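You operate a simulated robot arm through the tools that you are given. There is no shell and no other tool.

The job below is to be done with a simulated two-armed robot. You get a single attempt, and the scene is never put back.

TASK
Cure the blue disc on LOW in the curing box.
Fine: open the drawer again after, leave the disc in it and turn the purple dial off; the other discs stay as they are.

The check looks at the end state, three seconds after you hand in, the way a careful person would. Anything else that was tipped, shoved, dropped, spilled or broken makes it a failure.

THE ROBOT
Two 7-joint arms with fingered hands on one trunk that stands fixed in place. Base frame: the origin is at the foot of the trunk, x ahead of it, y to its left, z up; the work surface is at about z = 0.84. Units: m, degrees, N and s.
The left shoulder is at [0.07, 0.145, 1.187], the right one opposite. With the tool pointing down near the work surface each hand reaches from about 0.38 to 0.78 m from the base axis, measured 20 degrees to its own side. Payload 3.5 kg a hand.
Tool frame (each hand has its own): the origin (TCP) lies between the finger pads and is the grasp point; the fingertips stand 0.025 m ahead of it; z points along the fingers, y is the line along which they close. The gripper opens to 0.088 m; its body begins 0.029 m behind the TCP. The gripper is a hand of 4 fingers: y runs from the thumb to the fingers, the wrist lies at [-0.013, -0.097, -0.162] in the tool frame.
Orientation is told as [roll, pitch, yaw] about the base's x, y, z axes, in that order, counted from this pose: with the fingers straight down and the wrist toward the robot, the tool's x, y and z point along [0, 1, 0], [1, 0, 0] and [0, 0, -1] of the base frame.

THE INTERFACE
- The arms move only by the tool apply_moves. It takes "left_commands", "right_commands" or both (then of equal length, played together; a hand with none holds still); each is a list of rows, each a list of 2 entries, a list of its own where there are three numbers: the shift along the tool's x, y, z in m, then the turn, a rotation vector about the tool's x, y, z in degrees. In form: [[[dx, dy, dz], [wx, wy, wz]], ...]. A call has 1 to 20 rows; each row shifts and turns the commanded pose from where the row before left it, along the tool's axes as they then stand. Each row takes 0.2 s and may step no farther than 0.05 m and 8.6 degrees from the row before; otherwise, the whole call is refused. A pose out of reach is approached as far as the arm can. The call stops where the force on the tool passes 40 N (or 10 N more than at its start, if that is more) or the arm is blocked; 0.2 s more then pass. In this call time passes only in rows, and 0.2 s behind the last. It gives the time, the measured TCP pose, the force on the tool (base axes), the opening and the grip force at its end, in the units of the frame above (readings bear some noise), with the torque about the TCP (base axes, N m) and any sound that the robot's microphone picked up.
- Cameras (640 x 400 px; columns grow to the right, rows downward): "scene" is now at [0.1311, -0.0574, 1.5133]; the picture's right is [-0.56, -0.83, 0.00], its down [-0.47, 0.31, -0.83] and it looks along [0.69, -0.46, -0.56] (base axes); focal length 317 px, centre (320, 200). "left" rides on the left gripper at [-0.064, -0.083, -0.098] in its tool frame; the picture's right is [-0.62, -0.37, 0.69], its down [0.71, -0.63, 0.30] and it looks along [0.32, 0.68, 0.65] (tool axes); focal length 265 px, centre (320, 200). "right" rides on the right gripper at [0.064, -0.083, -0.098] in its tool frame; the picture's right is [-0.62, 0.37, -0.69], its down [-0.71, -0.63, 0.30] and it looks along [-0.32, 0.68, 0.65] (tool axes); focal length 265 px, centre (320, 200). There is no depth. A picture from a camera that has moved, and an enlarged one, comes with that camera's place and axes in the base frame and with its lens. The place of the scene camera against the robot may be out by one fixed shift of up to 0.018 m in any direction.
- grab_frame(camera): a new picture of that camera. The clock stands still meanwhile.
- move_column(by): slides the trunk up (or, below 0, down) by that many m; the arms and the scene camera ride with it, the base frame stays. It gives what a move gives, with no picture.
- set_fingers(index, middle, ring, thumb_bend, thumb_turn, hand): sets how far each is bent, from 0 (flat) to 100 (curled in); at 30 the hand is open as for a grip, at 70 the pads meet at the TCP. One left out holds its place. A second passes; each finger stops where it meets its share of the squeeze, and holds until it gets a number again. It is the only way to open and close the hand. It gives what a move gives, with no picture; readings hold the bend of each and the force on the fingers (four entries, about 0 where the hand has none), thumb and palm. thumb_turn goes from beside the hand (0) to across from the fingers (100), as for a grip.
- aim_head(pan, tilt): turns the head with the scene camera to pan (to the left, within 86 degrees either way) and tilt (down, from -29 to 69), counted from straight ahead of the robot. It gives what a move gives.
- enlarge(camera, box): a new picture of the part [left, top, right, bottom] of that camera's present view, enlarged. The clock stands still meanwhile.
- hand_in(): hands the job in; it is judged then, once.

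Nothing tells you positions but the pictures and the camera data. Unless the task says otherwise, let go and move clear before handing in.

The tools are called after ">>>" as name(argument=value, ...) on one line, values as JSON. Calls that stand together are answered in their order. apply_moves: Moves the arms, as the interface text tells. Its arguments: {"type":"object","properties":{"left_commands":{"type":"array","items":{"type":"array"}},"right_commands":{"type":"array","items":{"type":"array"}}},"required":[]} The other tools are called the same way: move_column (by) moves the trunk up or down; set_fingers (index, middle, ring, thumb_bend, thumb_turn, hand) moves the fingers one by one; aim_head (pan, tilt) turns the head that bears the scene camera; grab_frame (camera) takes a picture; enlarge (camera, box) takes an enlarged picture of a part of a camera's view; hand_in () hands the job in.

At the start:

```text
t: 0.0
left_tcp_pos: [0.559, -0.0377, 1.2003]
left_tool_rot: [0.0, -0.1, 0.0]
left_force: [0.0, -0.2, 0.4]
left_moment: [0.0, -0.04, 0.0]
left_grip_width: 0.0877
left_grip_force: 0.2
left_shape: jaw
left_bend: [30.0, 30.0, 30.0, 30.0, 98.0]
left_finger forces: [0.0, 0.0, 0.0, 0.0, 0.0, 0.0]
right_tcp_pos: [0.3608, -0.4298, 1.2717]
right_tool_rot: [0.0, 0.2, 0.1]
right_force: [0.1, 0.4, 0.9]
right_moment: [0.0, 0.01, -0.02]
right_grip_width: 0.0876
right_grip_force: 0.1
right_shape: jaw
right_bend: [30.0, 30.0, 30.0, 30.0, 98.0]
right_finger forces: [0.0, 0.0, 0.0, 0.0, 0.0, 0.0]
trunk travel left (down, up): [-0.75, 0.09]
head pan, tilt (commanded): [-33.7, 34.2]
```

scene: 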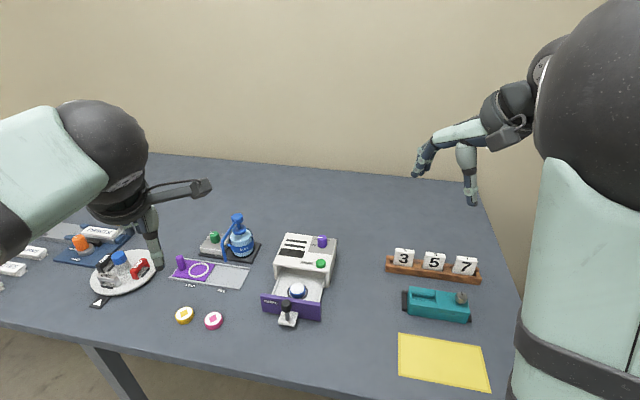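
right: 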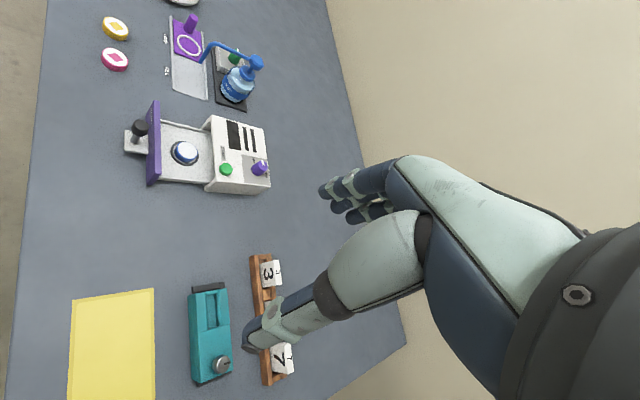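
left: 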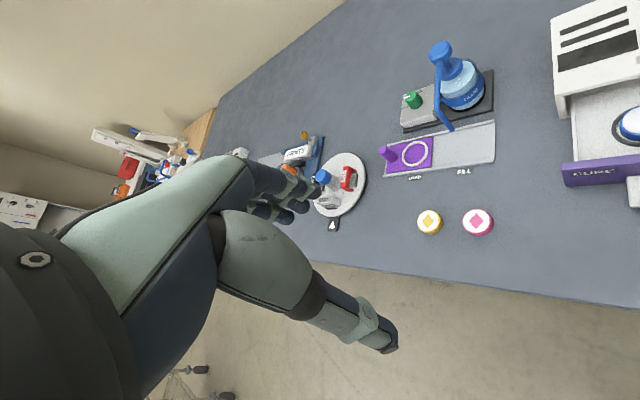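

The curing box seems to be the white box with the purple-fronted drawer, which is open and has a white and blue disc in it. I'll look closer before I move anything.

>>> enlarge(camera="scene", box=[240, 220, 360, 340])

>>> enlarge(camera="right", box=[110, 90, 290, 210])

>>> enlarge(camera="left", box=[360, 20, 640, 250])

>>> enlarge(camera="scene", box=[140, 200, 300, 340])

```text
3.33 times, centred on (300, 280) of scene
camera zoom: at [0.1311, -0.0574, 1.5133], right [-0.56, -0.83, 0.0], down [-0.47, 0.31, -0.83], along [0.69, -0.46, -0.56], focal length 1057 px, centre (387, -67)
```

zoom: 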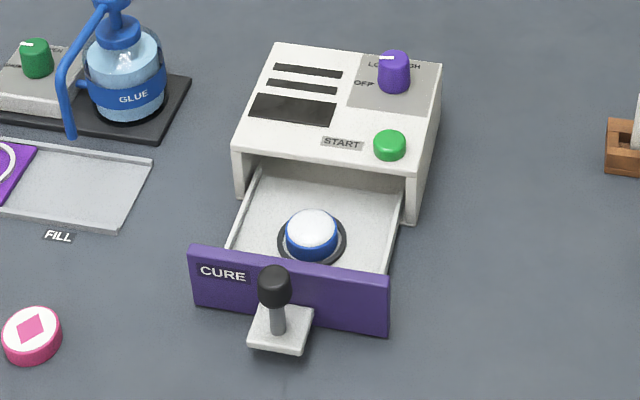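

```text
3.33 times, centred on (200, 150) of right
camera zoom: at [0.2765, -0.364, 1.3709], right [0.37, -0.62, 0.69], down [-0.63, -0.72, -0.3], along [0.68, -0.32, -0.65], focal length 885 px, centre (720, 367)
```

zoom: 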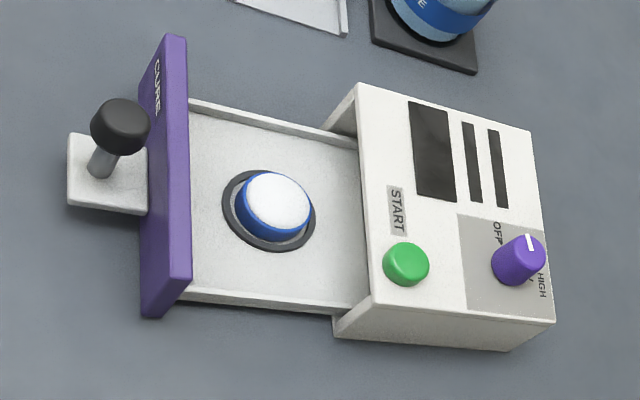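

```text
1.74 times, centred on (500, 135) of left
camera zoom: at [0.4761, -0.1035, 1.2987], right [-0.37, -0.62, -0.69], down [-0.63, 0.71, -0.3], along [0.68, 0.33, -0.65], focal length 462 px, centre (7, 313)
```

zoom: 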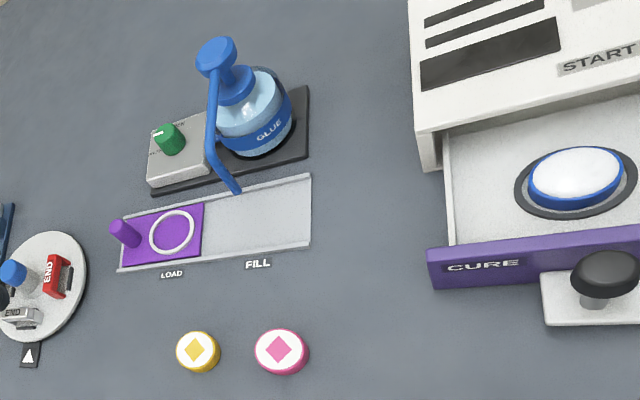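

```text
2.86 times, centred on (220, 270) of scene
camera zoom: at [0.1311, -0.0574, 1.5133], right [-0.56, -0.83, 0.0], down [-0.47, 0.31, -0.83], along [0.69, -0.46, -0.56], focal length 906 px, centre (606, 0)
```

zoom: 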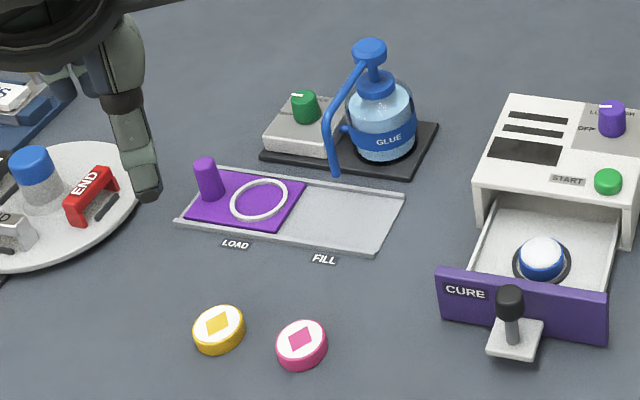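

The blue disc is already in the open drawer, at roughly [0.60, -0.30]. The dial is near [0.64, -0.41] and START near [0.59, -0.37]. I'll zoom in on the dial and its labels, and on the drawer handle.

>>> enlarge(camera="scene", box=[300, 225, 348, 255])

>>> enlarge(camera="right", box=[210, 130, 282, 200])

>>> enlarge(camera="right", box=[115, 90, 205, 200])

>>> enlarge(camera="scene", box=[255, 270, 335, 335])

```text
13.33 times, centred on (324, 240) of scene
camera zoom: at [0.1311, -0.0574, 1.5133], right [-0.56, -0.83, 0.0], down [-0.47, 0.31, -0.83], along [0.69, -0.46, -0.56], focal length 4227 px, centre (267, -333)
```

zoom: 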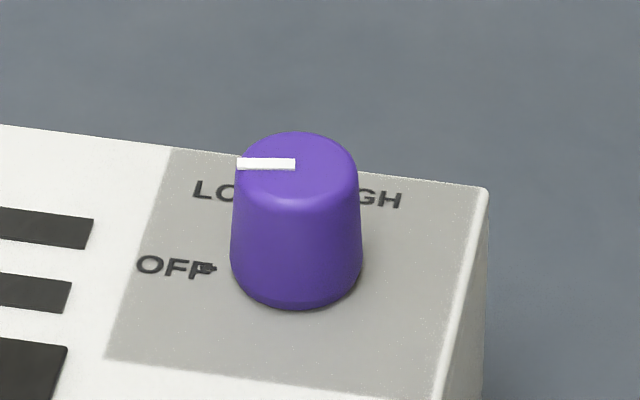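

```text
5.71 times, centred on (246, 165) of right
camera zoom: at [0.2765, -0.364, 1.3709], right [0.37, -0.62, 0.69], down [-0.63, -0.72, -0.3], along [0.68, -0.32, -0.65], focal length 1517 px, centre (743, 400)
```

zoom: 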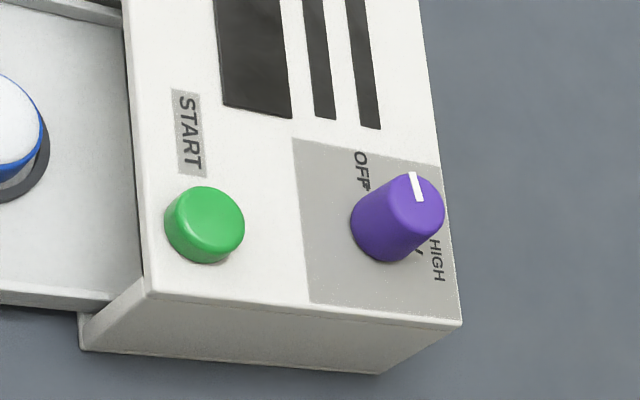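

```text
3.64 times, centred on (160, 145) of right
camera zoom: at [0.2765, -0.364, 1.3709], right [0.37, -0.62, 0.69], down [-0.63, -0.72, -0.3], along [0.68, -0.32, -0.65], focal length 965 px, centre (902, 400)
```

zoom: 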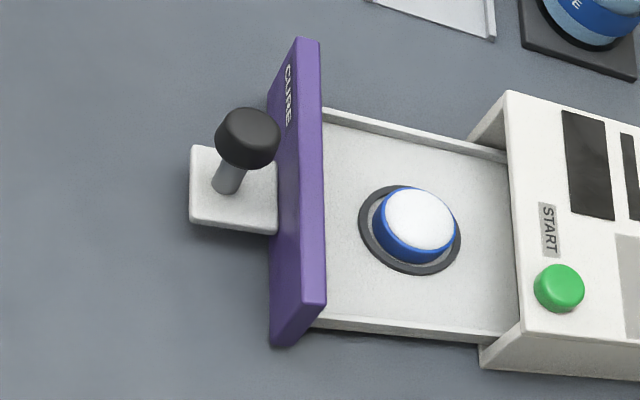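

```text
6.15 times, centred on (295, 302) of scene
camera zoom: at [0.1311, -0.0574, 1.5133], right [-0.56, -0.83, 0.0], down [-0.47, 0.31, -0.83], along [0.69, -0.46, -0.56], focal length 1951 px, centre (474, -431)
```

zoom: 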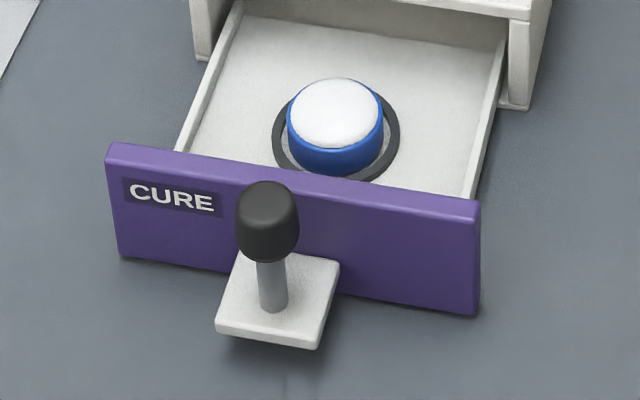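

The dial points to OFF at the moment. I'll bring the right hand closer, well above the box, to read the dial marks and measure positions better.

>>> apply_moves(right_commands=[[[-0.0035, 0.0287, 0.0325], [0, 0, 0]], [[-0.0035, 0.0287, 0.0325], [0, 0, 0]], [[-0.0035, 0.0287, 0.0325], [0, 0, 0]], [[-0.0035, 0.0287, 0.0325], [0, 0, 0]], [[-0.0035, 0.0287, 0.0325], [0, 0, 0]], [[-0.0035, 0.0287, 0.0325], [0, 0, 0]]])

>>> grab_frame(camera="right")

>>> grab_frame(camera="scene")

```text
t: 1.4
left_tcp_pos: [0.5619, -0.0387, 1.1997]
left_tool_rot: [0.1, -0.1, 0.1]
left_force: [0.1, -0.9, -0.2]
left_moment: [-0.04, 0.04, 0.0]
left_grip_width: 0.0875
left_grip_force: 0.0
left_shape: jaw
left_bend: [30.0, 30.0, 30.0, 30.0, 98.0]
left_finger forces: [0.0, 0.0, 0.0, 0.0, 0.0, 0.0]
right_tcp_pos: [0.5339, -0.452, 1.0748]
right_tool_rot: [0.0, 0.2, 0.0]
right_force: [0.5, -0.5, 0.8]
right_moment: [-0.02, 0.05, -0.01]
right_grip_width: 0.0877
right_grip_force: 0.0
right_shape: jaw
right_bend: [30.0, 30.0, 30.0, 30.0, 98.0]
right_finger forces: [0.0, 0.0, 0.0, 0.1, 0.0, 0.0]
trunk travel left (down, up): [-0.75, 0.09]
head pan, tilt (commanded): [-33.7, 34.2]
```

```text
taken
camera right: at [0.4502, -0.3864, 1.1732], right [0.37, -0.62, 0.69], down [-0.63, -0.71, -0.3], along [0.68, -0.32, -0.66], focal length 265 px, centre (320, 200)
```

right: 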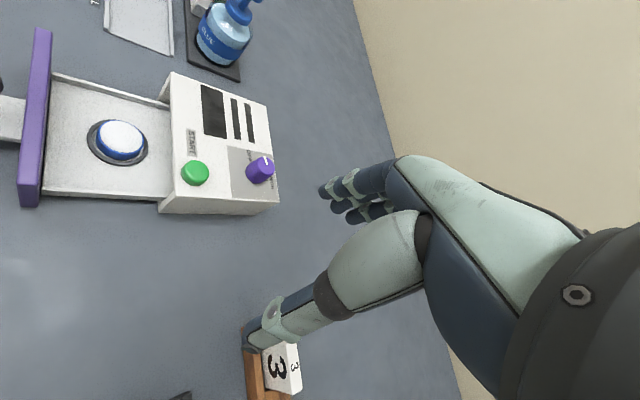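

```text
taken
camera scene: at [0.1332, -0.0584, 1.5131], right [-0.56, -0.83, 0.0], down [-0.47, 0.31, -0.83], along [0.69, -0.46, -0.56], focal length 317 px, centre (320, 200)
```

scene: 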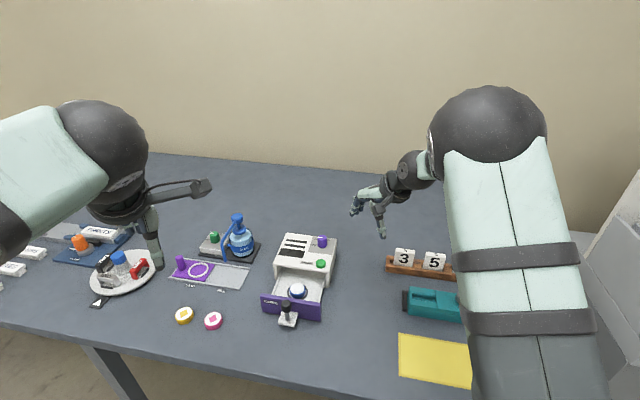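

>>> enlarge(camera="right", box=[160, 130, 290, 211])

>>> enlarge(camera="right", box=[225, 140, 285, 195])

```text
4.92 times, centred on (225, 170) of right
camera zoom: at [0.4502, -0.3864, 1.1732], right [0.37, -0.62, 0.69], down [-0.63, -0.71, -0.3], along [0.68, -0.32, -0.66], focal length 1307 px, centre (788, 345)
```

zoom: 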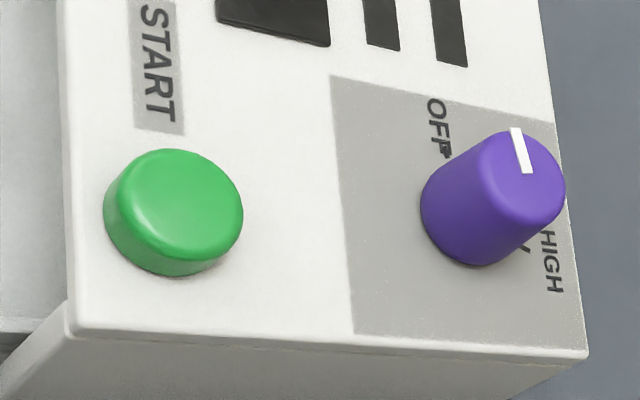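

```text
7.27 times, centred on (255, 168) of right
camera zoom: at [0.4502, -0.3864, 1.1732], right [0.37, -0.62, 0.69], down [-0.63, -0.71, -0.3], along [0.68, -0.32, -0.66], focal length 1930 px, centre (793, 436)
```

zoom: 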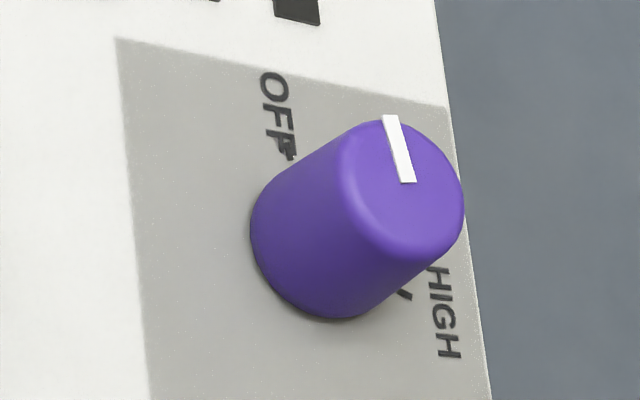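

From this side the LOW mark is hidden behind the dial. I'll move the right hand farther out and a little higher, so its camera looks almost straight down on the dial.

>>> apply_moves(right_commands=[[[0.003, 0.04, -0.0075], [0, 0, 0]], [[0.003, 0.04, -0.0075], [0, 0, 0]], [[0.003, 0.04, -0.0075], [0, 0, 0]], [[0.003, 0.04, -0.0075], [0, 0, 0]]])

>>> grab_frame(camera="right")

```text
t: 2.4
left_tcp_pos: [0.5631, -0.0391, 1.1986]
left_tool_rot: [0.1, 0.1, 0.1]
left_force: [0.7, -0.4, -0.2]
left_moment: [0.01, 0.02, -0.01]
left_grip_width: 0.0876
left_grip_force: 0.0
left_shape: jaw
left_bend: [30.0, 30.0, 30.0, 30.0, 98.0]
left_finger forces: [0.1, 0.0, 0.0, 0.0, 0.0, 0.0]
right_tcp_pos: [0.6949, -0.4381, 1.104]
right_tool_rot: [0.3, 0.4, -0.2]
right_force: [0.0, 0.4, -0.8]
right_moment: [0.0, -0.01, -0.01]
right_grip_width: 0.0874
right_grip_force: 0.0
right_shape: jaw
right_bend: [30.0, 30.0, 30.0, 30.0, 98.0]
right_finger forces: [0.0, 0.0, 0.1, 0.0, 0.0, 0.1]
trunk travel left (down, up): [-0.75, 0.09]
head pan, tilt (commanded): [-33.7, 34.2]
```

```text
taken
camera right: at [0.6119, -0.3732, 1.2028], right [0.37, -0.62, 0.69], down [-0.63, -0.71, -0.3], along [0.68, -0.32, -0.66], focal length 265 px, centre (320, 200)
```

right: 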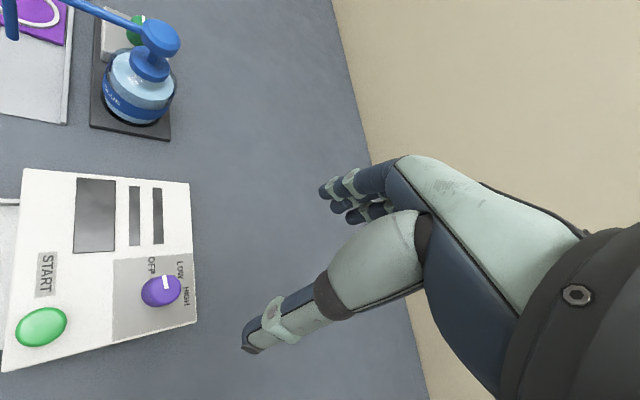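

>>> enlarge(camera="right", box=[108, 245, 204, 345])

>>> enlarge(camera="right", box=[0, 160, 210, 380])

```text
4.00 times, centred on (156, 295) of right
camera zoom: at [0.6119, -0.3732, 1.2028], right [0.37, -0.62, 0.69], down [-0.63, -0.71, -0.3], along [0.68, -0.32, -0.66], focal length 1062 px, centre (976, -180)
```

zoom: 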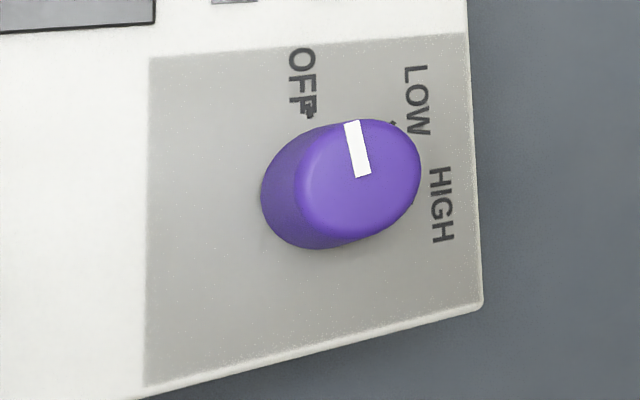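

```text
1.82 times, centred on (105, 270) of right
camera zoom: at [0.6119, -0.3732, 1.2028], right [0.37, -0.62, 0.69], down [-0.63, -0.71, -0.3], along [0.68, -0.32, -0.66], focal length 483 px, centre (711, 73)
```

zoom: 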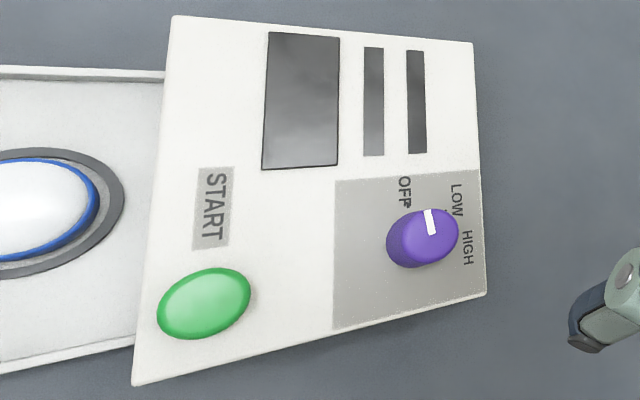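

The marks read OFF, LOW and HIGH going clockwise, with OFF about 45° left, LOW about 50–55° clockwise from it, and HIGH beyond that. I put the dial's centre at about [0.670, -0.420], with its top at 0.929 and the box top at 0.895. Next I'll go above the dial with a narrower hand opening and yaw about +25°.

>>> set_fingers(hand="right", index=45, middle=45, ring=45, thumb_bend=45)

>>> apply_moves(right_commands=[[[0.006, -0.0083, 0.03], [0, 0, 0]], [[0.006, -0.0083, 0.03], [0, 0, 0]], [[0.006, -0.0083, 0.03], [0, 0, 0]], [[0, 0, 0], [0, 0, -8.4]], [[0, 0, 0], [0, 0, -8.4]], [[0, 0, 0], [0, 0, -8.4]]])

>>> grab_frame(camera="right")

>>> grab_frame(camera="scene")

```text
t: 3.4
left_tcp_pos: [0.5599, -0.0359, 1.1993]
left_tool_rot: [0.0, -0.1, 0.1]
left_force: [0.6, 0.2, 0.4]
left_moment: [-0.01, 0.01, 0.01]
left_grip_width: 0.0874
left_grip_force: 0.0
left_shape: jaw
left_bend: [30.0, 30.0, 30.0, 30.0, 98.0]
left_finger forces: [0.1, 0.0, 0.0, 0.0, 0.0, 0.1]
right_tcp_pos: [0.6924, -0.4366, 1.1066]
right_tool_rot: [0.0, 0.1, 0.0]
right_force: [-0.6, 0.3, -0.4]
right_moment: [-0.02, -0.02, -0.01]
right_grip_width: 0.0533
right_grip_force: 0.1
right_shape: fingers
right_bend: [45.0, 45.0, 45.0, 45.0, 98.0]
right_finger forces: [0.0, 0.0, 0.0, 0.0, 0.1, 0.1]
trunk travel left (down, up): [-0.75, 0.09]
head pan, tilt (commanded): [-33.7, 34.2]
```

```text
t: 4.8
left_tcp_pos: [0.5612, -0.0382, 1.199]
left_tool_rot: [0.1, 0.0, 0.1]
left_force: [0.4, 0.5, -0.3]
left_moment: [0.04, -0.04, 0.01]
left_grip_width: 0.0876
left_grip_force: 0.0
left_shape: jaw
left_bend: [30.0, 30.0, 30.0, 30.0, 98.0]
left_finger forces: [0.0, 0.0, 0.0, 0.1, 0.1, 0.0]
right_tcp_pos: [0.6683, -0.422, 1.0163]
right_tool_rot: [0.0, 0.1, 25.4]
right_force: [0.3, 0.3, -0.2]
right_moment: [-0.04, 0.04, -0.01]
right_grip_width: 0.0532
right_grip_force: 0.0
right_shape: fingers
right_bend: [45.0, 45.0, 45.0, 45.0, 98.0]
right_finger forces: [0.0, 0.0, 0.0, 0.0, 0.0, 0.0]
trunk travel left (down, up): [-0.75, 0.09]
head pan, tilt (commanded): [-33.7, 34.2]
```

```text
taken
camera right: at [0.565, -0.3975, 1.115], right [0.6, -0.4, 0.69], down [-0.26, -0.92, -0.3], along [0.76, 0.0, -0.65], focal length 265 px, centre (320, 200)
```

right: 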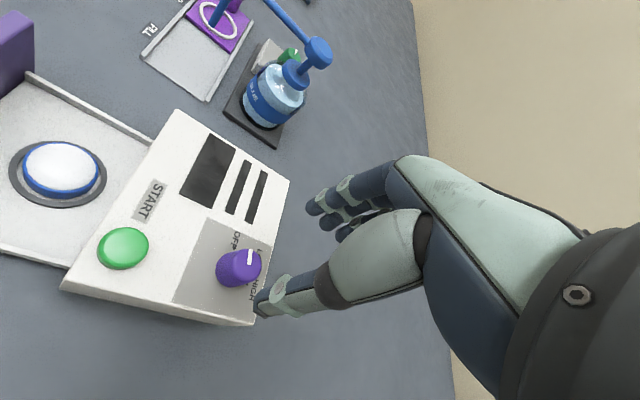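

```text
taken
camera scene: at [0.1321, -0.0582, 1.5132], right [-0.56, -0.83, 0.0], down [-0.47, 0.31, -0.83], along [0.69, -0.46, -0.56], focal length 317 px, centre (320, 200)
```

scene: 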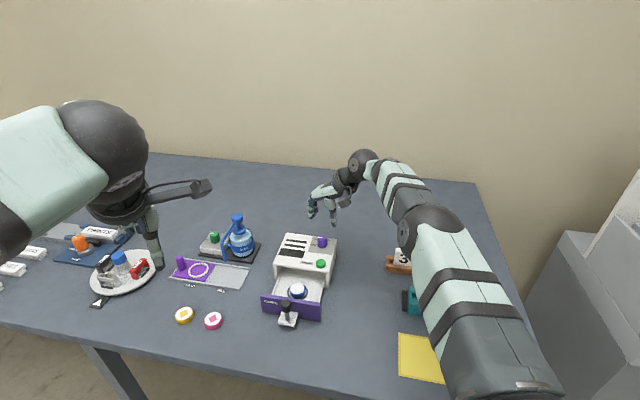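

>>> enlarge(camera="right", box=[180, 200, 300, 330])

>>> enlarge(camera="scene", box=[270, 150, 390, 290])

```text
3.08 times, centred on (240, 265) of right
camera zoom: at [0.565, -0.3975, 1.115], right [0.6, -0.4, 0.69], down [-0.26, -0.92, -0.3], along [0.76, 0.0, -0.65], focal length 817 px, centre (566, 0)
```

zoom: 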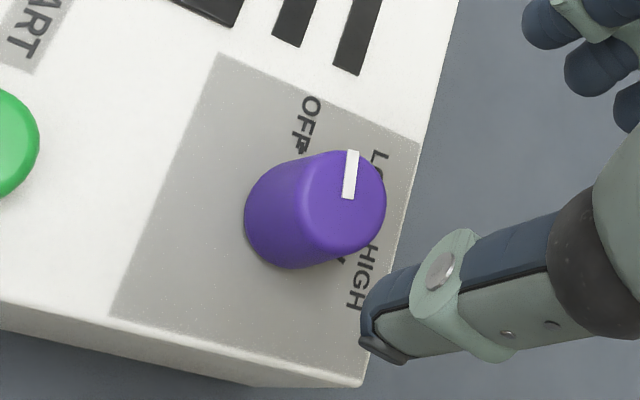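

```text
2.86 times, centred on (330, 220) of scene
camera zoom: at [0.1321, -0.0582, 1.5132], right [-0.56, -0.83, 0.0], down [-0.47, 0.31, -0.83], along [0.69, -0.46, -0.56], focal length 906 px, centre (291, 143)
```

zoom: 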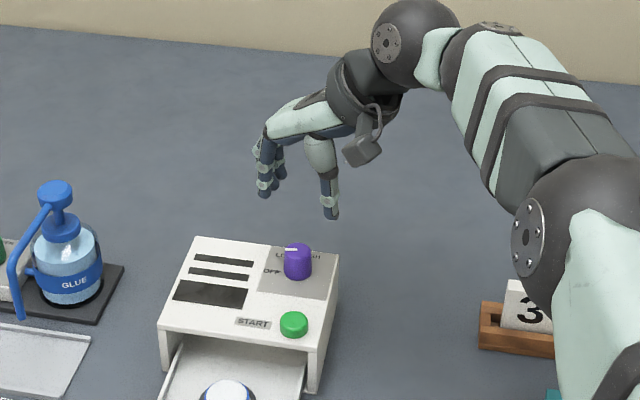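

The hand is centred over the dial to within a few millimetres. I'll lower it part of the way and check the alignment.

>>> apply_moves(right_commands=[[[0, 0.001, 0.018], [0, 0, 0]], [[0, 0.001, 0.018], [0, 0, 0]], [[0, 0.001, 0.018], [0, 0, 0]], [[0, 0.001, 0.018], [0, 0, 0]]])

>>> grab_frame(camera="right")

>>> enlarge(camera="scene", box=[280, 190, 370, 280])

```text
t: 5.8
left_tcp_pos: [0.56, -0.0391, 1.1997]
left_tool_rot: [0.0, 0.0, 0.1]
left_force: [-1.0, 0.0, -0.7]
left_moment: [-0.01, -0.02, 0.0]
left_grip_width: 0.0878
left_grip_force: 0.1
left_shape: jaw
left_bend: [30.0, 30.0, 30.0, 30.0, 98.0]
left_finger forces: [0.0, 0.1, 0.0, 0.0, 0.0, 0.1]
right_tcp_pos: [0.6722, -0.4189, 0.9433]
right_tool_rot: [0.1, 0.1, 25.3]
right_force: [-0.8, 0.5, 0.2]
right_moment: [-0.05, -0.03, -0.02]
right_grip_width: 0.0533
right_grip_force: 0.1
right_shape: fingers
right_bend: [45.0, 45.0, 45.0, 45.0, 98.0]
right_finger forces: [0.0, 0.0, 0.0, 0.1, 0.0, 0.0]
trunk travel left (down, up): [-0.75, 0.09]
head pan, tilt (commanded): [-33.7, 34.2]
```

```text
taken
camera right: at [0.5686, -0.3943, 1.0421], right [0.6, -0.4, 0.69], down [-0.27, -0.92, -0.3], along [0.76, 0.0, -0.66], focal length 265 px, centre (320, 200)
```

right: 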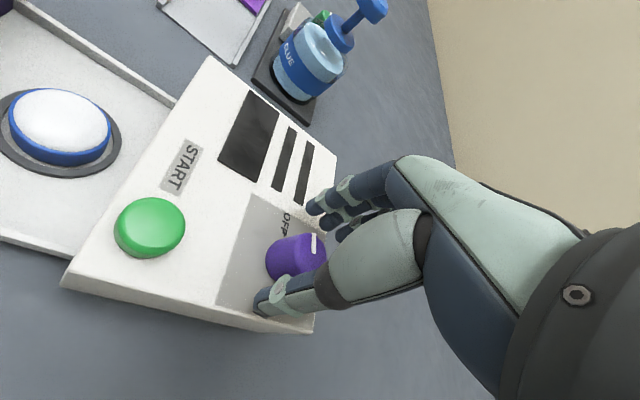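

```text
4.44 times, centred on (325, 235) of scene
camera zoom: at [0.1319, -0.0576, 1.5132], right [-0.56, -0.83, 0.0], down [-0.47, 0.31, -0.83], along [0.69, -0.46, -0.56], focal length 1409 px, centre (298, 44)
```

zoom: 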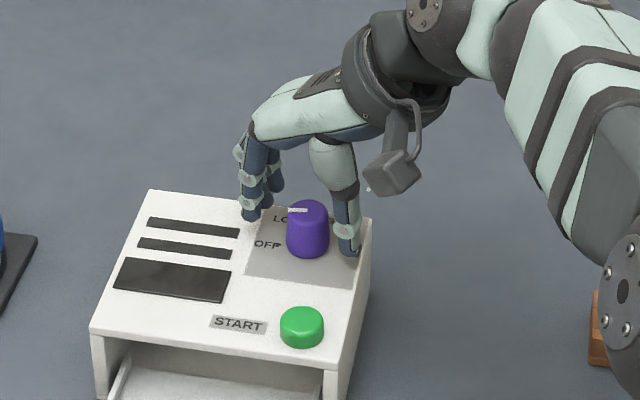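

>>> enlarge(camera="right", box=[220, 170, 360, 340])

```text
2.35 times, centred on (290, 255) of right
camera zoom: at [0.5686, -0.3943, 1.0421], right [0.6, -0.4, 0.69], down [-0.27, -0.92, -0.3], along [0.76, 0.0, -0.66], focal length 624 px, centre (391, 71)
```

zoom: 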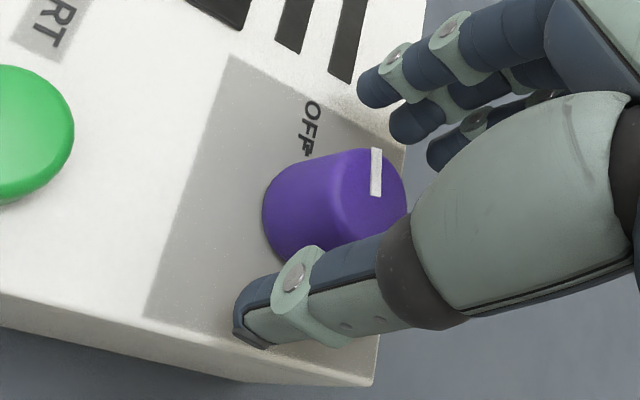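

>>> apply_moves(right_commands=[[[-0.003, -0.002, 0.002], [0, 0, 0]], [[0, 0, 0.008], [0, 0, 0]], [[0, 0, 0.008], [0, 0, 0]]])

>>> enlarge(camera="right", box=[220, 170, 360, 340])

>>> enlarge(camera="scene", box=[295, 210, 355, 260])

```text
t: 6.6
left_tcp_pos: [0.5568, -0.0366, 1.2013]
left_tool_rot: [-0.2, -0.2, 0.1]
left_force: [0.5, 0.7, 0.2]
left_moment: [-0.03, -0.02, -0.02]
left_grip_width: 0.0877
left_grip_force: 0.0
left_shape: jaw
left_bend: [30.0, 30.0, 30.0, 30.0, 98.0]
left_finger forces: [0.0, 0.0, 0.1, 0.0, 0.1, 0.0]
right_tcp_pos: [0.6698, -0.4211, 0.9328]
right_tool_rot: [-0.2, -0.4, 25.3]
right_force: [0.1, -1.3, 11.0]
right_moment: [0.05, -0.45, -0.04]
right_grip_width: 0.053
right_grip_force: 6.1
right_shape: fingers
right_bend: [45.0, 43.0, 45.0, 45.0, 98.0]
right_finger forces: [0.0, 11.4, 0.0, 0.1, 0.1, 0.0]
trunk travel left (down, up): [-0.75, 0.09]
head pan, tilt (commanded): [-33.7, 34.2]
```

```text
2.35 times, centred on (290, 255) of right
camera zoom: at [0.5655, -0.3971, 1.0294], right [0.59, -0.4, 0.7], down [-0.26, -0.92, -0.3], along [0.76, 0.0, -0.65], focal length 624 px, centre (391, 71)
```

zoom: 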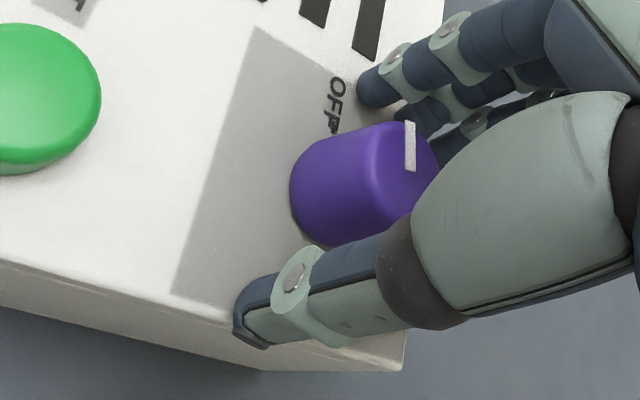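

```text
8.00 times, centred on (325, 235) of scene
camera zoom: at [0.1276, -0.0551, 1.5139], right [-0.56, -0.83, 0.0], down [-0.47, 0.31, -0.83], along [0.69, -0.46, -0.56], focal length 2536 px, centre (280, -80)
```

zoom: 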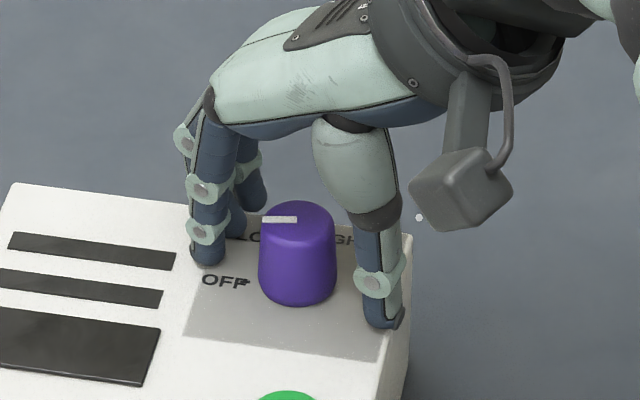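

The middle fingertip is touching the box top with about 11 N at TCP z ≈ 0.933. I'll back up a few millimetres to take that load off, then close on the dial.

>>> apply_moves(right_commands=[[[0, 0, -0.005], [0, 0, 0]], [[0, 0, -0.005], [0, 0, 0]]])

>>> set_fingers(hand="right", index=53, middle=53, ring=53, thumb_bend=53)

>>> enlarge(camera="scene", box=[295, 210, 355, 260])

>>> enlarge(camera="right", box=[220, 170, 360, 340])

```text
t: 7.2
left_tcp_pos: [0.5597, -0.037, 1.1991]
left_tool_rot: [-0.1, 0.1, 0.0]
left_force: [0.2, 0.2, 0.7]
left_moment: [-0.01, 0.0, -0.05]
left_grip_width: 0.0878
left_grip_force: 0.0
left_shape: jaw
left_bend: [30.0, 30.0, 30.0, 30.0, 98.0]
left_finger forces: [0.1, 0.0, 0.0, 0.0, 0.0, 0.0]
right_tcp_pos: [0.67, -0.4221, 0.936]
right_tool_rot: [0.2, 0.3, 25.4]
right_force: [-0.9, -1.0, 0.1]
right_moment: [0.01, -0.01, -0.01]
right_grip_width: 0.0527
right_grip_force: 0.0
right_shape: fingers
right_bend: [45.0, 45.0, 45.0, 45.0, 98.0]
right_finger forces: [0.0, 0.0, 0.0, 0.1, 0.1, 0.0]
trunk travel left (down, up): [-0.75, 0.09]
head pan, tilt (commanded): [-33.7, 34.2]
```

```text
t: 8.2
left_tcp_pos: [0.5605, -0.0381, 1.1989]
left_tool_rot: [0.0, -0.1, 0.1]
left_force: [-0.2, -0.7, 0.3]
left_moment: [0.01, 0.03, 0.02]
left_grip_width: 0.0878
left_grip_force: 0.0
left_shape: jaw
left_bend: [30.0, 30.0, 30.0, 30.0, 98.0]
left_finger forces: [0.0, 0.1, 0.1, 0.0, 0.0, 0.0]
right_tcp_pos: [0.671, -0.4236, 0.9374]
right_tool_rot: [0.1, 0.1, 25.3]
right_force: [0.7, -0.1, 0.3]
right_moment: [-0.02, 0.01, 0.02]
right_grip_width: 0.0354
right_grip_force: 0.0
right_shape: fingers
right_bend: [53.0, 53.0, 53.0, 53.0, 98.0]
right_finger forces: [0.0, 0.0, 0.1, 0.0, 0.0, 0.0]
trunk travel left (down, up): [-0.75, 0.09]
head pan, tilt (commanded): [-33.7, 34.2]
```

```text
8.00 times, centred on (325, 235) of scene
camera zoom: at [0.1312, -0.0574, 1.5133], right [-0.56, -0.83, 0.0], down [-0.47, 0.31, -0.83], along [0.69, -0.46, -0.56], focal length 2536 px, centre (280, -80)
```

zoom: 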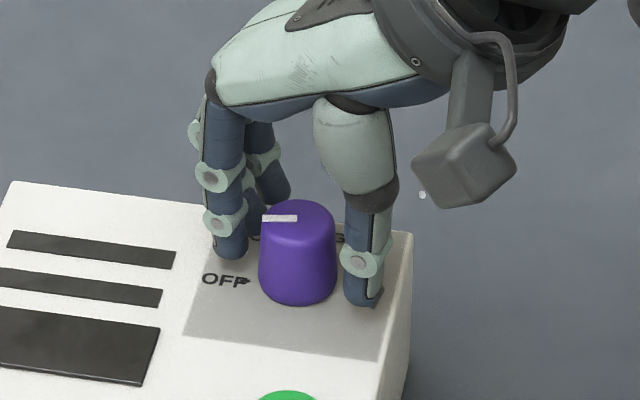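

```text
2.35 times, centred on (290, 255) of right
camera zoom: at [0.5672, -0.3988, 1.036], right [0.6, -0.4, 0.69], down [-0.27, -0.92, -0.3], along [0.76, 0.0, -0.66], focal length 624 px, centre (391, 71)
```

zoom: 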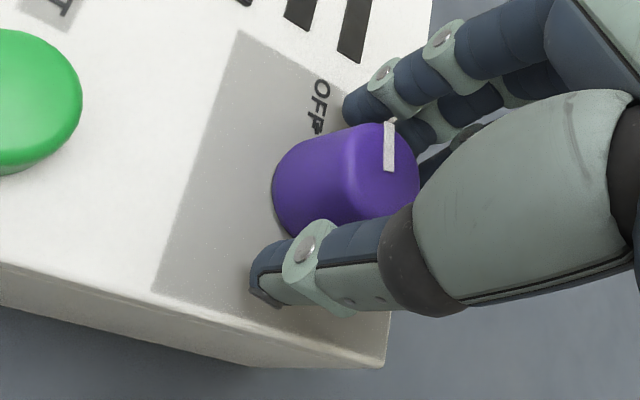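

>>> set_fingers(hand="right", index=62, middle=62, ring=62, thumb_bend=62)

>>> enlarge(camera="scene", box=[295, 210, 355, 260])

>>> enlarge(camera="right", box=[220, 170, 360, 340])

```text
t: 9.2
left_tcp_pos: [0.5609, -0.0377, 1.1998]
left_tool_rot: [0.0, 0.0, 0.2]
left_force: [0.1, -0.2, -0.4]
left_moment: [-0.02, 0.01, -0.02]
left_grip_width: 0.0875
left_grip_force: 0.1
left_shape: jaw
left_bend: [30.0, 30.0, 30.0, 30.0, 98.0]
left_finger forces: [0.1, 0.0, 0.0, 0.0, 0.0, 0.1]
right_tcp_pos: [0.6708, -0.422, 0.9371]
right_tool_rot: [0.0, 0.1, 25.2]
right_force: [0.8, 0.5, -0.3]
right_moment: [-0.01, -0.03, 0.0]
right_grip_width: 0.0205
right_grip_force: 2.1
right_shape: fingers
right_bend: [59.0, 61.0, 62.0, 60.0, 98.0]
right_finger forces: [1.8, 0.9, 0.0, 0.0, 1.2, 0.1]
trunk travel left (down, up): [-0.75, 0.09]
head pan, tilt (commanded): [-33.7, 34.2]
```

```text
8.00 times, centred on (325, 235) of scene
camera zoom: at [0.1316, -0.0572, 1.5132], right [-0.56, -0.83, 0.0], down [-0.47, 0.31, -0.83], along [0.69, -0.46, -0.56], focal length 2536 px, centre (280, -80)
```

zoom: 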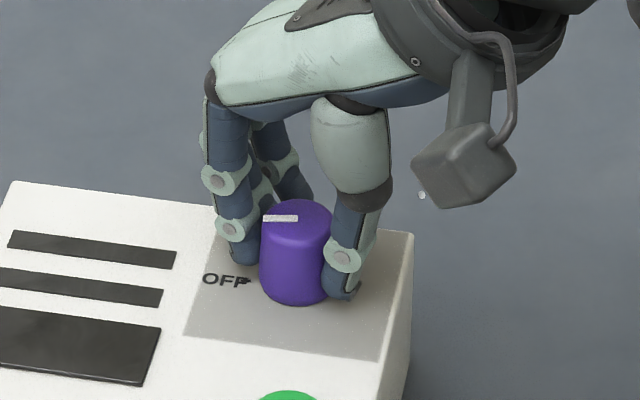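

```text
2.35 times, centred on (290, 255) of right
camera zoom: at [0.5675, -0.3986, 1.0359], right [0.6, -0.4, 0.69], down [-0.27, -0.92, -0.3], along [0.76, 0.0, -0.66], focal length 624 px, centre (391, 71)
```

zoom: 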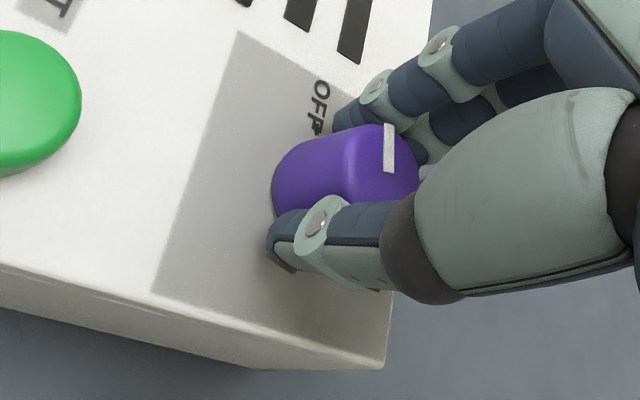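

Index, middle finger and thumb are now on the dial. I'll squeeze a little more before turning.

>>> set_fingers(hand="right", index=68, middle=68, ring=64, thumb_bend=68)

```text
t: 10.2
left_tcp_pos: [0.5594, -0.0382, 1.2004]
left_tool_rot: [0.0, 0.0, 0.0]
left_force: [-0.5, -0.3, 0.8]
left_moment: [0.02, 0.01, -0.02]
left_grip_width: 0.0875
left_grip_force: 0.1
left_shape: jaw
left_bend: [30.0, 30.0, 30.0, 30.0, 98.0]
left_finger forces: [0.0, 0.0, 0.0, 0.0, 0.0, 0.0]
right_tcp_pos: [0.6716, -0.4219, 0.9376]
right_tool_rot: [0.0, 0.2, 25.4]
right_force: [4.0, 0.7, 0.7]
right_moment: [0.0, -0.1, 0.0]
right_grip_width: 0.0189
right_grip_force: 6.8
right_shape: fingers
right_bend: [60.0, 64.0, 64.0, 62.0, 97.0]
right_finger forces: [4.8, 4.0, 0.1, 0.0, 4.7, 0.0]
trunk travel left (down, up): [-0.75, 0.09]
head pan, tilt (commanded): [-33.7, 34.2]
```

The grip is firm at about 7 N. I'll turn clockwise (seen from above) 25° first and check how it responds.

>>> apply_moves(right_commands=[[[0, 0, 0], [0, 0, 8.4]], [[0, 0, 0], [0, 0, 8.4]], [[0, 0, 0], [0, 0, 8.4]]])

>>> enlarge(camera="scene", box=[295, 210, 355, 260])

>>> enlarge(camera="right", box=[220, 170, 360, 340])

```text
t: 11.0
left_tcp_pos: [0.5602, -0.0379, 1.1995]
left_tool_rot: [0.0, 0.0, 0.2]
left_force: [0.1, 0.4, -0.2]
left_moment: [0.02, -0.02, 0.03]
left_grip_width: 0.0876
left_grip_force: 0.1
left_shape: jaw
left_bend: [30.0, 30.0, 30.0, 30.0, 98.0]
left_finger forces: [0.0, 0.1, 0.1, 0.0, 0.0, 0.0]
right_tcp_pos: [0.6709, -0.423, 0.9369]
right_tool_rot: [-0.2, 0.0, -0.1]
right_force: [5.2, -0.9, 3.2]
right_moment: [-0.08, -0.12, -0.02]
right_grip_width: 0.0187
right_grip_force: 7.9
right_shape: fingers
right_bend: [60.0, 64.0, 64.0, 62.0, 97.0]
right_finger forces: [5.7, 4.6, 0.0, 0.2, 4.6, 0.0]
trunk travel left (down, up): [-0.75, 0.09]
head pan, tilt (commanded): [-33.7, 34.2]
```

```text
8.00 times, centred on (325, 235) of scene
camera zoom: at [0.132, -0.0568, 1.5132], right [-0.56, -0.83, 0.0], down [-0.47, 0.31, -0.83], along [0.69, -0.46, -0.56], focal length 2536 px, centre (280, -80)
```

zoom: 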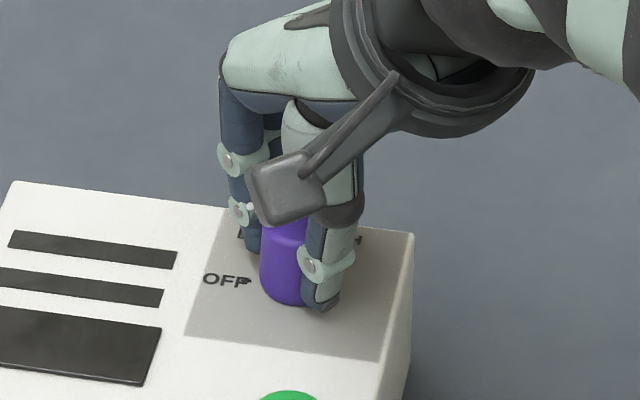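

```text
2.35 times, centred on (290, 255) of right
camera zoom: at [0.5871, -0.3567, 1.0351], right [0.37, -0.62, 0.69], down [-0.63, -0.71, -0.3], along [0.68, -0.33, -0.65], focal length 624 px, centre (391, 71)
```

zoom: 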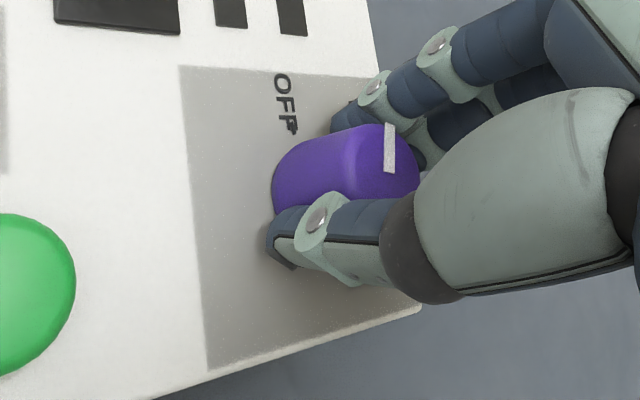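

The dial turns with the hand, so 25° is done. I measure LOW at about 53° from OFF, so I'll turn 28° more, then release slightly and check.

>>> apply_moves(right_commands=[[[0, 0, 0], [0, 0, 8.4]], [[0, 0, 0], [0, 0, 8.4]], [[0, 0, 0], [0, 0, 8.4]], [[0, 0, 0], [0, 0, 3.0]]])

>>> enlarge(camera="right", box=[220, 170, 360, 340])

>>> enlarge(camera="scene", box=[295, 210, 355, 260])

```text
t: 12.0
left_tcp_pos: [0.5593, -0.0372, 1.2004]
left_tool_rot: [0.0, -0.1, 0.1]
left_force: [0.8, 0.2, -0.3]
left_moment: [-0.02, 0.0, -0.01]
left_grip_width: 0.0874
left_grip_force: 0.1
left_shape: jaw
left_bend: [30.0, 30.0, 30.0, 30.0, 98.0]
left_finger forces: [0.0, 0.1, 0.1, 0.0, 0.0, 0.0]
right_tcp_pos: [0.6708, -0.4228, 0.936]
right_tool_rot: [-0.1, 0.1, -28.3]
right_force: [2.6, -2.1, 4.1]
right_moment: [-0.03, -0.08, -0.02]
right_grip_width: 0.0185
right_grip_force: 7.2
right_shape: fingers
right_bend: [60.0, 64.0, 64.0, 62.0, 97.0]
right_finger forces: [5.3, 3.8, 0.1, 0.0, 5.3, 0.1]
trunk travel left (down, up): [-0.75, 0.09]
head pan, tilt (commanded): [-33.7, 34.2]
```

```text
2.35 times, centred on (290, 255) of right
camera zoom: at [0.6271, -0.3254, 1.035], right [0.03, -0.72, 0.69], down [-0.89, -0.33, -0.3], along [0.45, -0.61, -0.65], focal length 624 px, centre (391, 71)
```

zoom: 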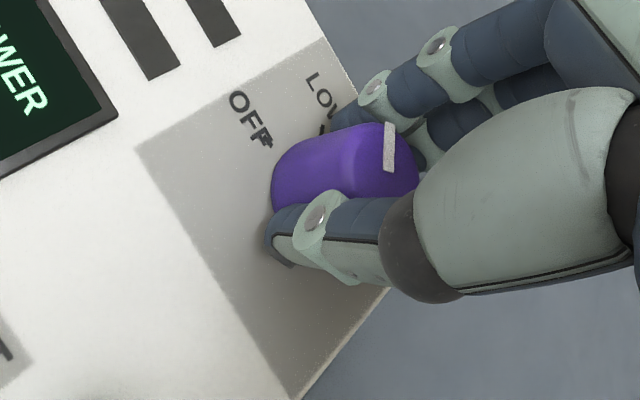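

```text
8.00 times, centred on (325, 235) of scene
camera zoom: at [0.1309, -0.0573, 1.5133], right [-0.56, -0.83, 0.0], down [-0.47, 0.31, -0.83], along [0.69, -0.46, -0.56], focal length 2536 px, centre (280, -80)
```

zoom: 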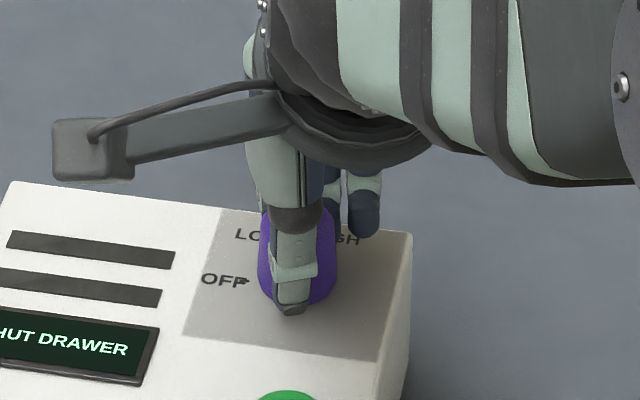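

A display on the box now reads "SHUT DRAWER", so it has noticed the dial has moved. I'll let go, lift straight up, and check where the pointer sits.

>>> set_fingers(hand="right", index=45, middle=45, ring=45, thumb_bend=45)

>>> apply_moves(right_commands=[[[0, 0, -0.01], [0, 0, 0]], [[0, 0, -0.03], [0, 0, 0]], [[0, 0, -0.03], [0, 0, 0]], [[0, 0, -0.03], [0, 0, 0]], [[0, 0, -0.03], [0, 0, 0]]])

>>> grab_frame(camera="right")

>>> enlarge(camera="scene", box=[270, 215, 350, 275])

```text
t: 13.0
left_tcp_pos: [0.5603, -0.0371, 1.1989]
left_tool_rot: [0.1, -0.1, 0.0]
left_force: [0.3, 0.9, 0.4]
left_moment: [0.02, 0.02, 0.02]
left_grip_width: 0.0877
left_grip_force: 0.0
left_shape: jaw
left_bend: [30.0, 30.0, 30.0, 30.0, 98.0]
left_finger forces: [0.0, 0.0, 0.1, 0.1, 0.1, 0.0]
right_tcp_pos: [0.6702, -0.4226, 0.9375]
right_tool_rot: [-0.1, 0.1, -28.2]
right_force: [0.5, 0.0, 0.1]
right_moment: [-0.02, 0.02, 0.0]
right_grip_width: 0.0522
right_grip_force: 0.0
right_shape: fingers
right_bend: [45.0, 45.0, 45.0, 45.0, 97.0]
right_finger forces: [0.0, 0.1, 0.1, 0.0, 0.1, 0.1]
trunk travel left (down, up): [-0.75, 0.09]
head pan, tilt (commanded): [-33.7, 34.2]
```

```text
t: 14.2
left_tcp_pos: [0.5602, -0.036, 1.2004]
left_tool_rot: [0.0, 0.0, 0.1]
left_force: [-0.2, -0.6, 0.7]
left_moment: [-0.01, 0.04, 0.01]
left_grip_width: 0.0874
left_grip_force: 0.1
left_shape: jaw
left_bend: [30.0, 30.0, 30.0, 30.0, 98.0]
left_finger forces: [0.1, 0.0, 0.1, 0.0, 0.1, 0.0]
right_tcp_pos: [0.6696, -0.4209, 1.0684]
right_tool_rot: [-0.1, 0.0, -28.2]
right_force: [-0.1, 0.4, 0.6]
right_moment: [-0.03, -0.01, -0.03]
right_grip_width: 0.0523
right_grip_force: 0.0
right_shape: fingers
right_bend: [45.0, 45.0, 45.0, 45.0, 97.0]
right_finger forces: [0.1, 0.0, 0.0, 0.1, 0.1, 0.0]
trunk travel left (down, up): [-0.75, 0.09]
head pan, tilt (commanded): [-33.7, 34.2]
```

```text
taken
camera right: at [0.625, -0.3242, 1.1667], right [0.03, -0.72, 0.69], down [-0.89, -0.33, -0.3], along [0.45, -0.61, -0.65], focal length 265 px, centre (320, 200)
```

right: 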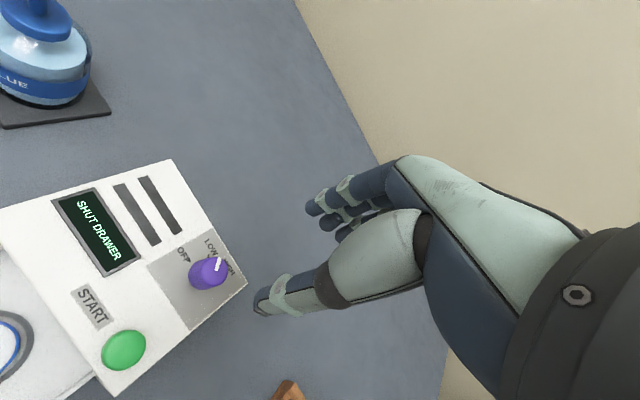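

```text
6.67 times, centred on (310, 245) of scene
camera zoom: at [0.1303, -0.0567, 1.5133], right [-0.56, -0.83, 0.0], down [-0.47, 0.31, -0.83], along [0.69, -0.46, -0.56], focal length 2113 px, centre (387, -100)
```

zoom: 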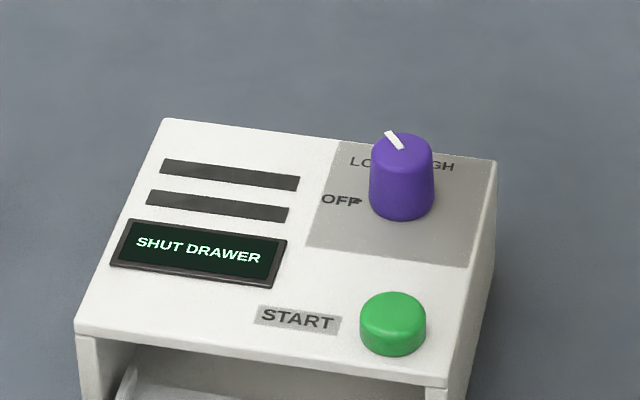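

>>> enlarge(camera="right", box=[170, 225, 255, 300])

```text
5.33 times, centred on (212, 262) of right
camera zoom: at [0.625, -0.3242, 1.1667], right [0.03, -0.72, 0.69], down [-0.89, -0.33, -0.3], along [0.45, -0.61, -0.65], focal length 1416 px, centre (893, -133)
```

zoom: 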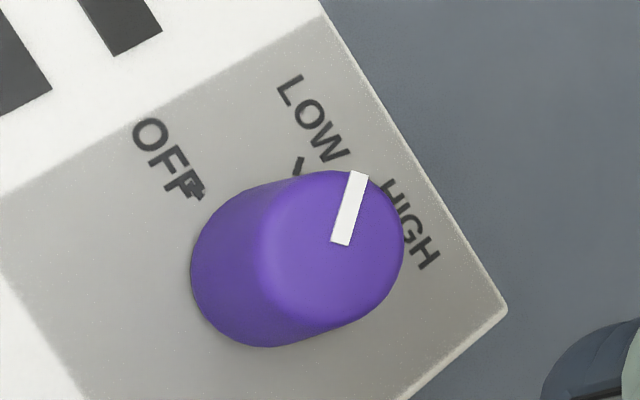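

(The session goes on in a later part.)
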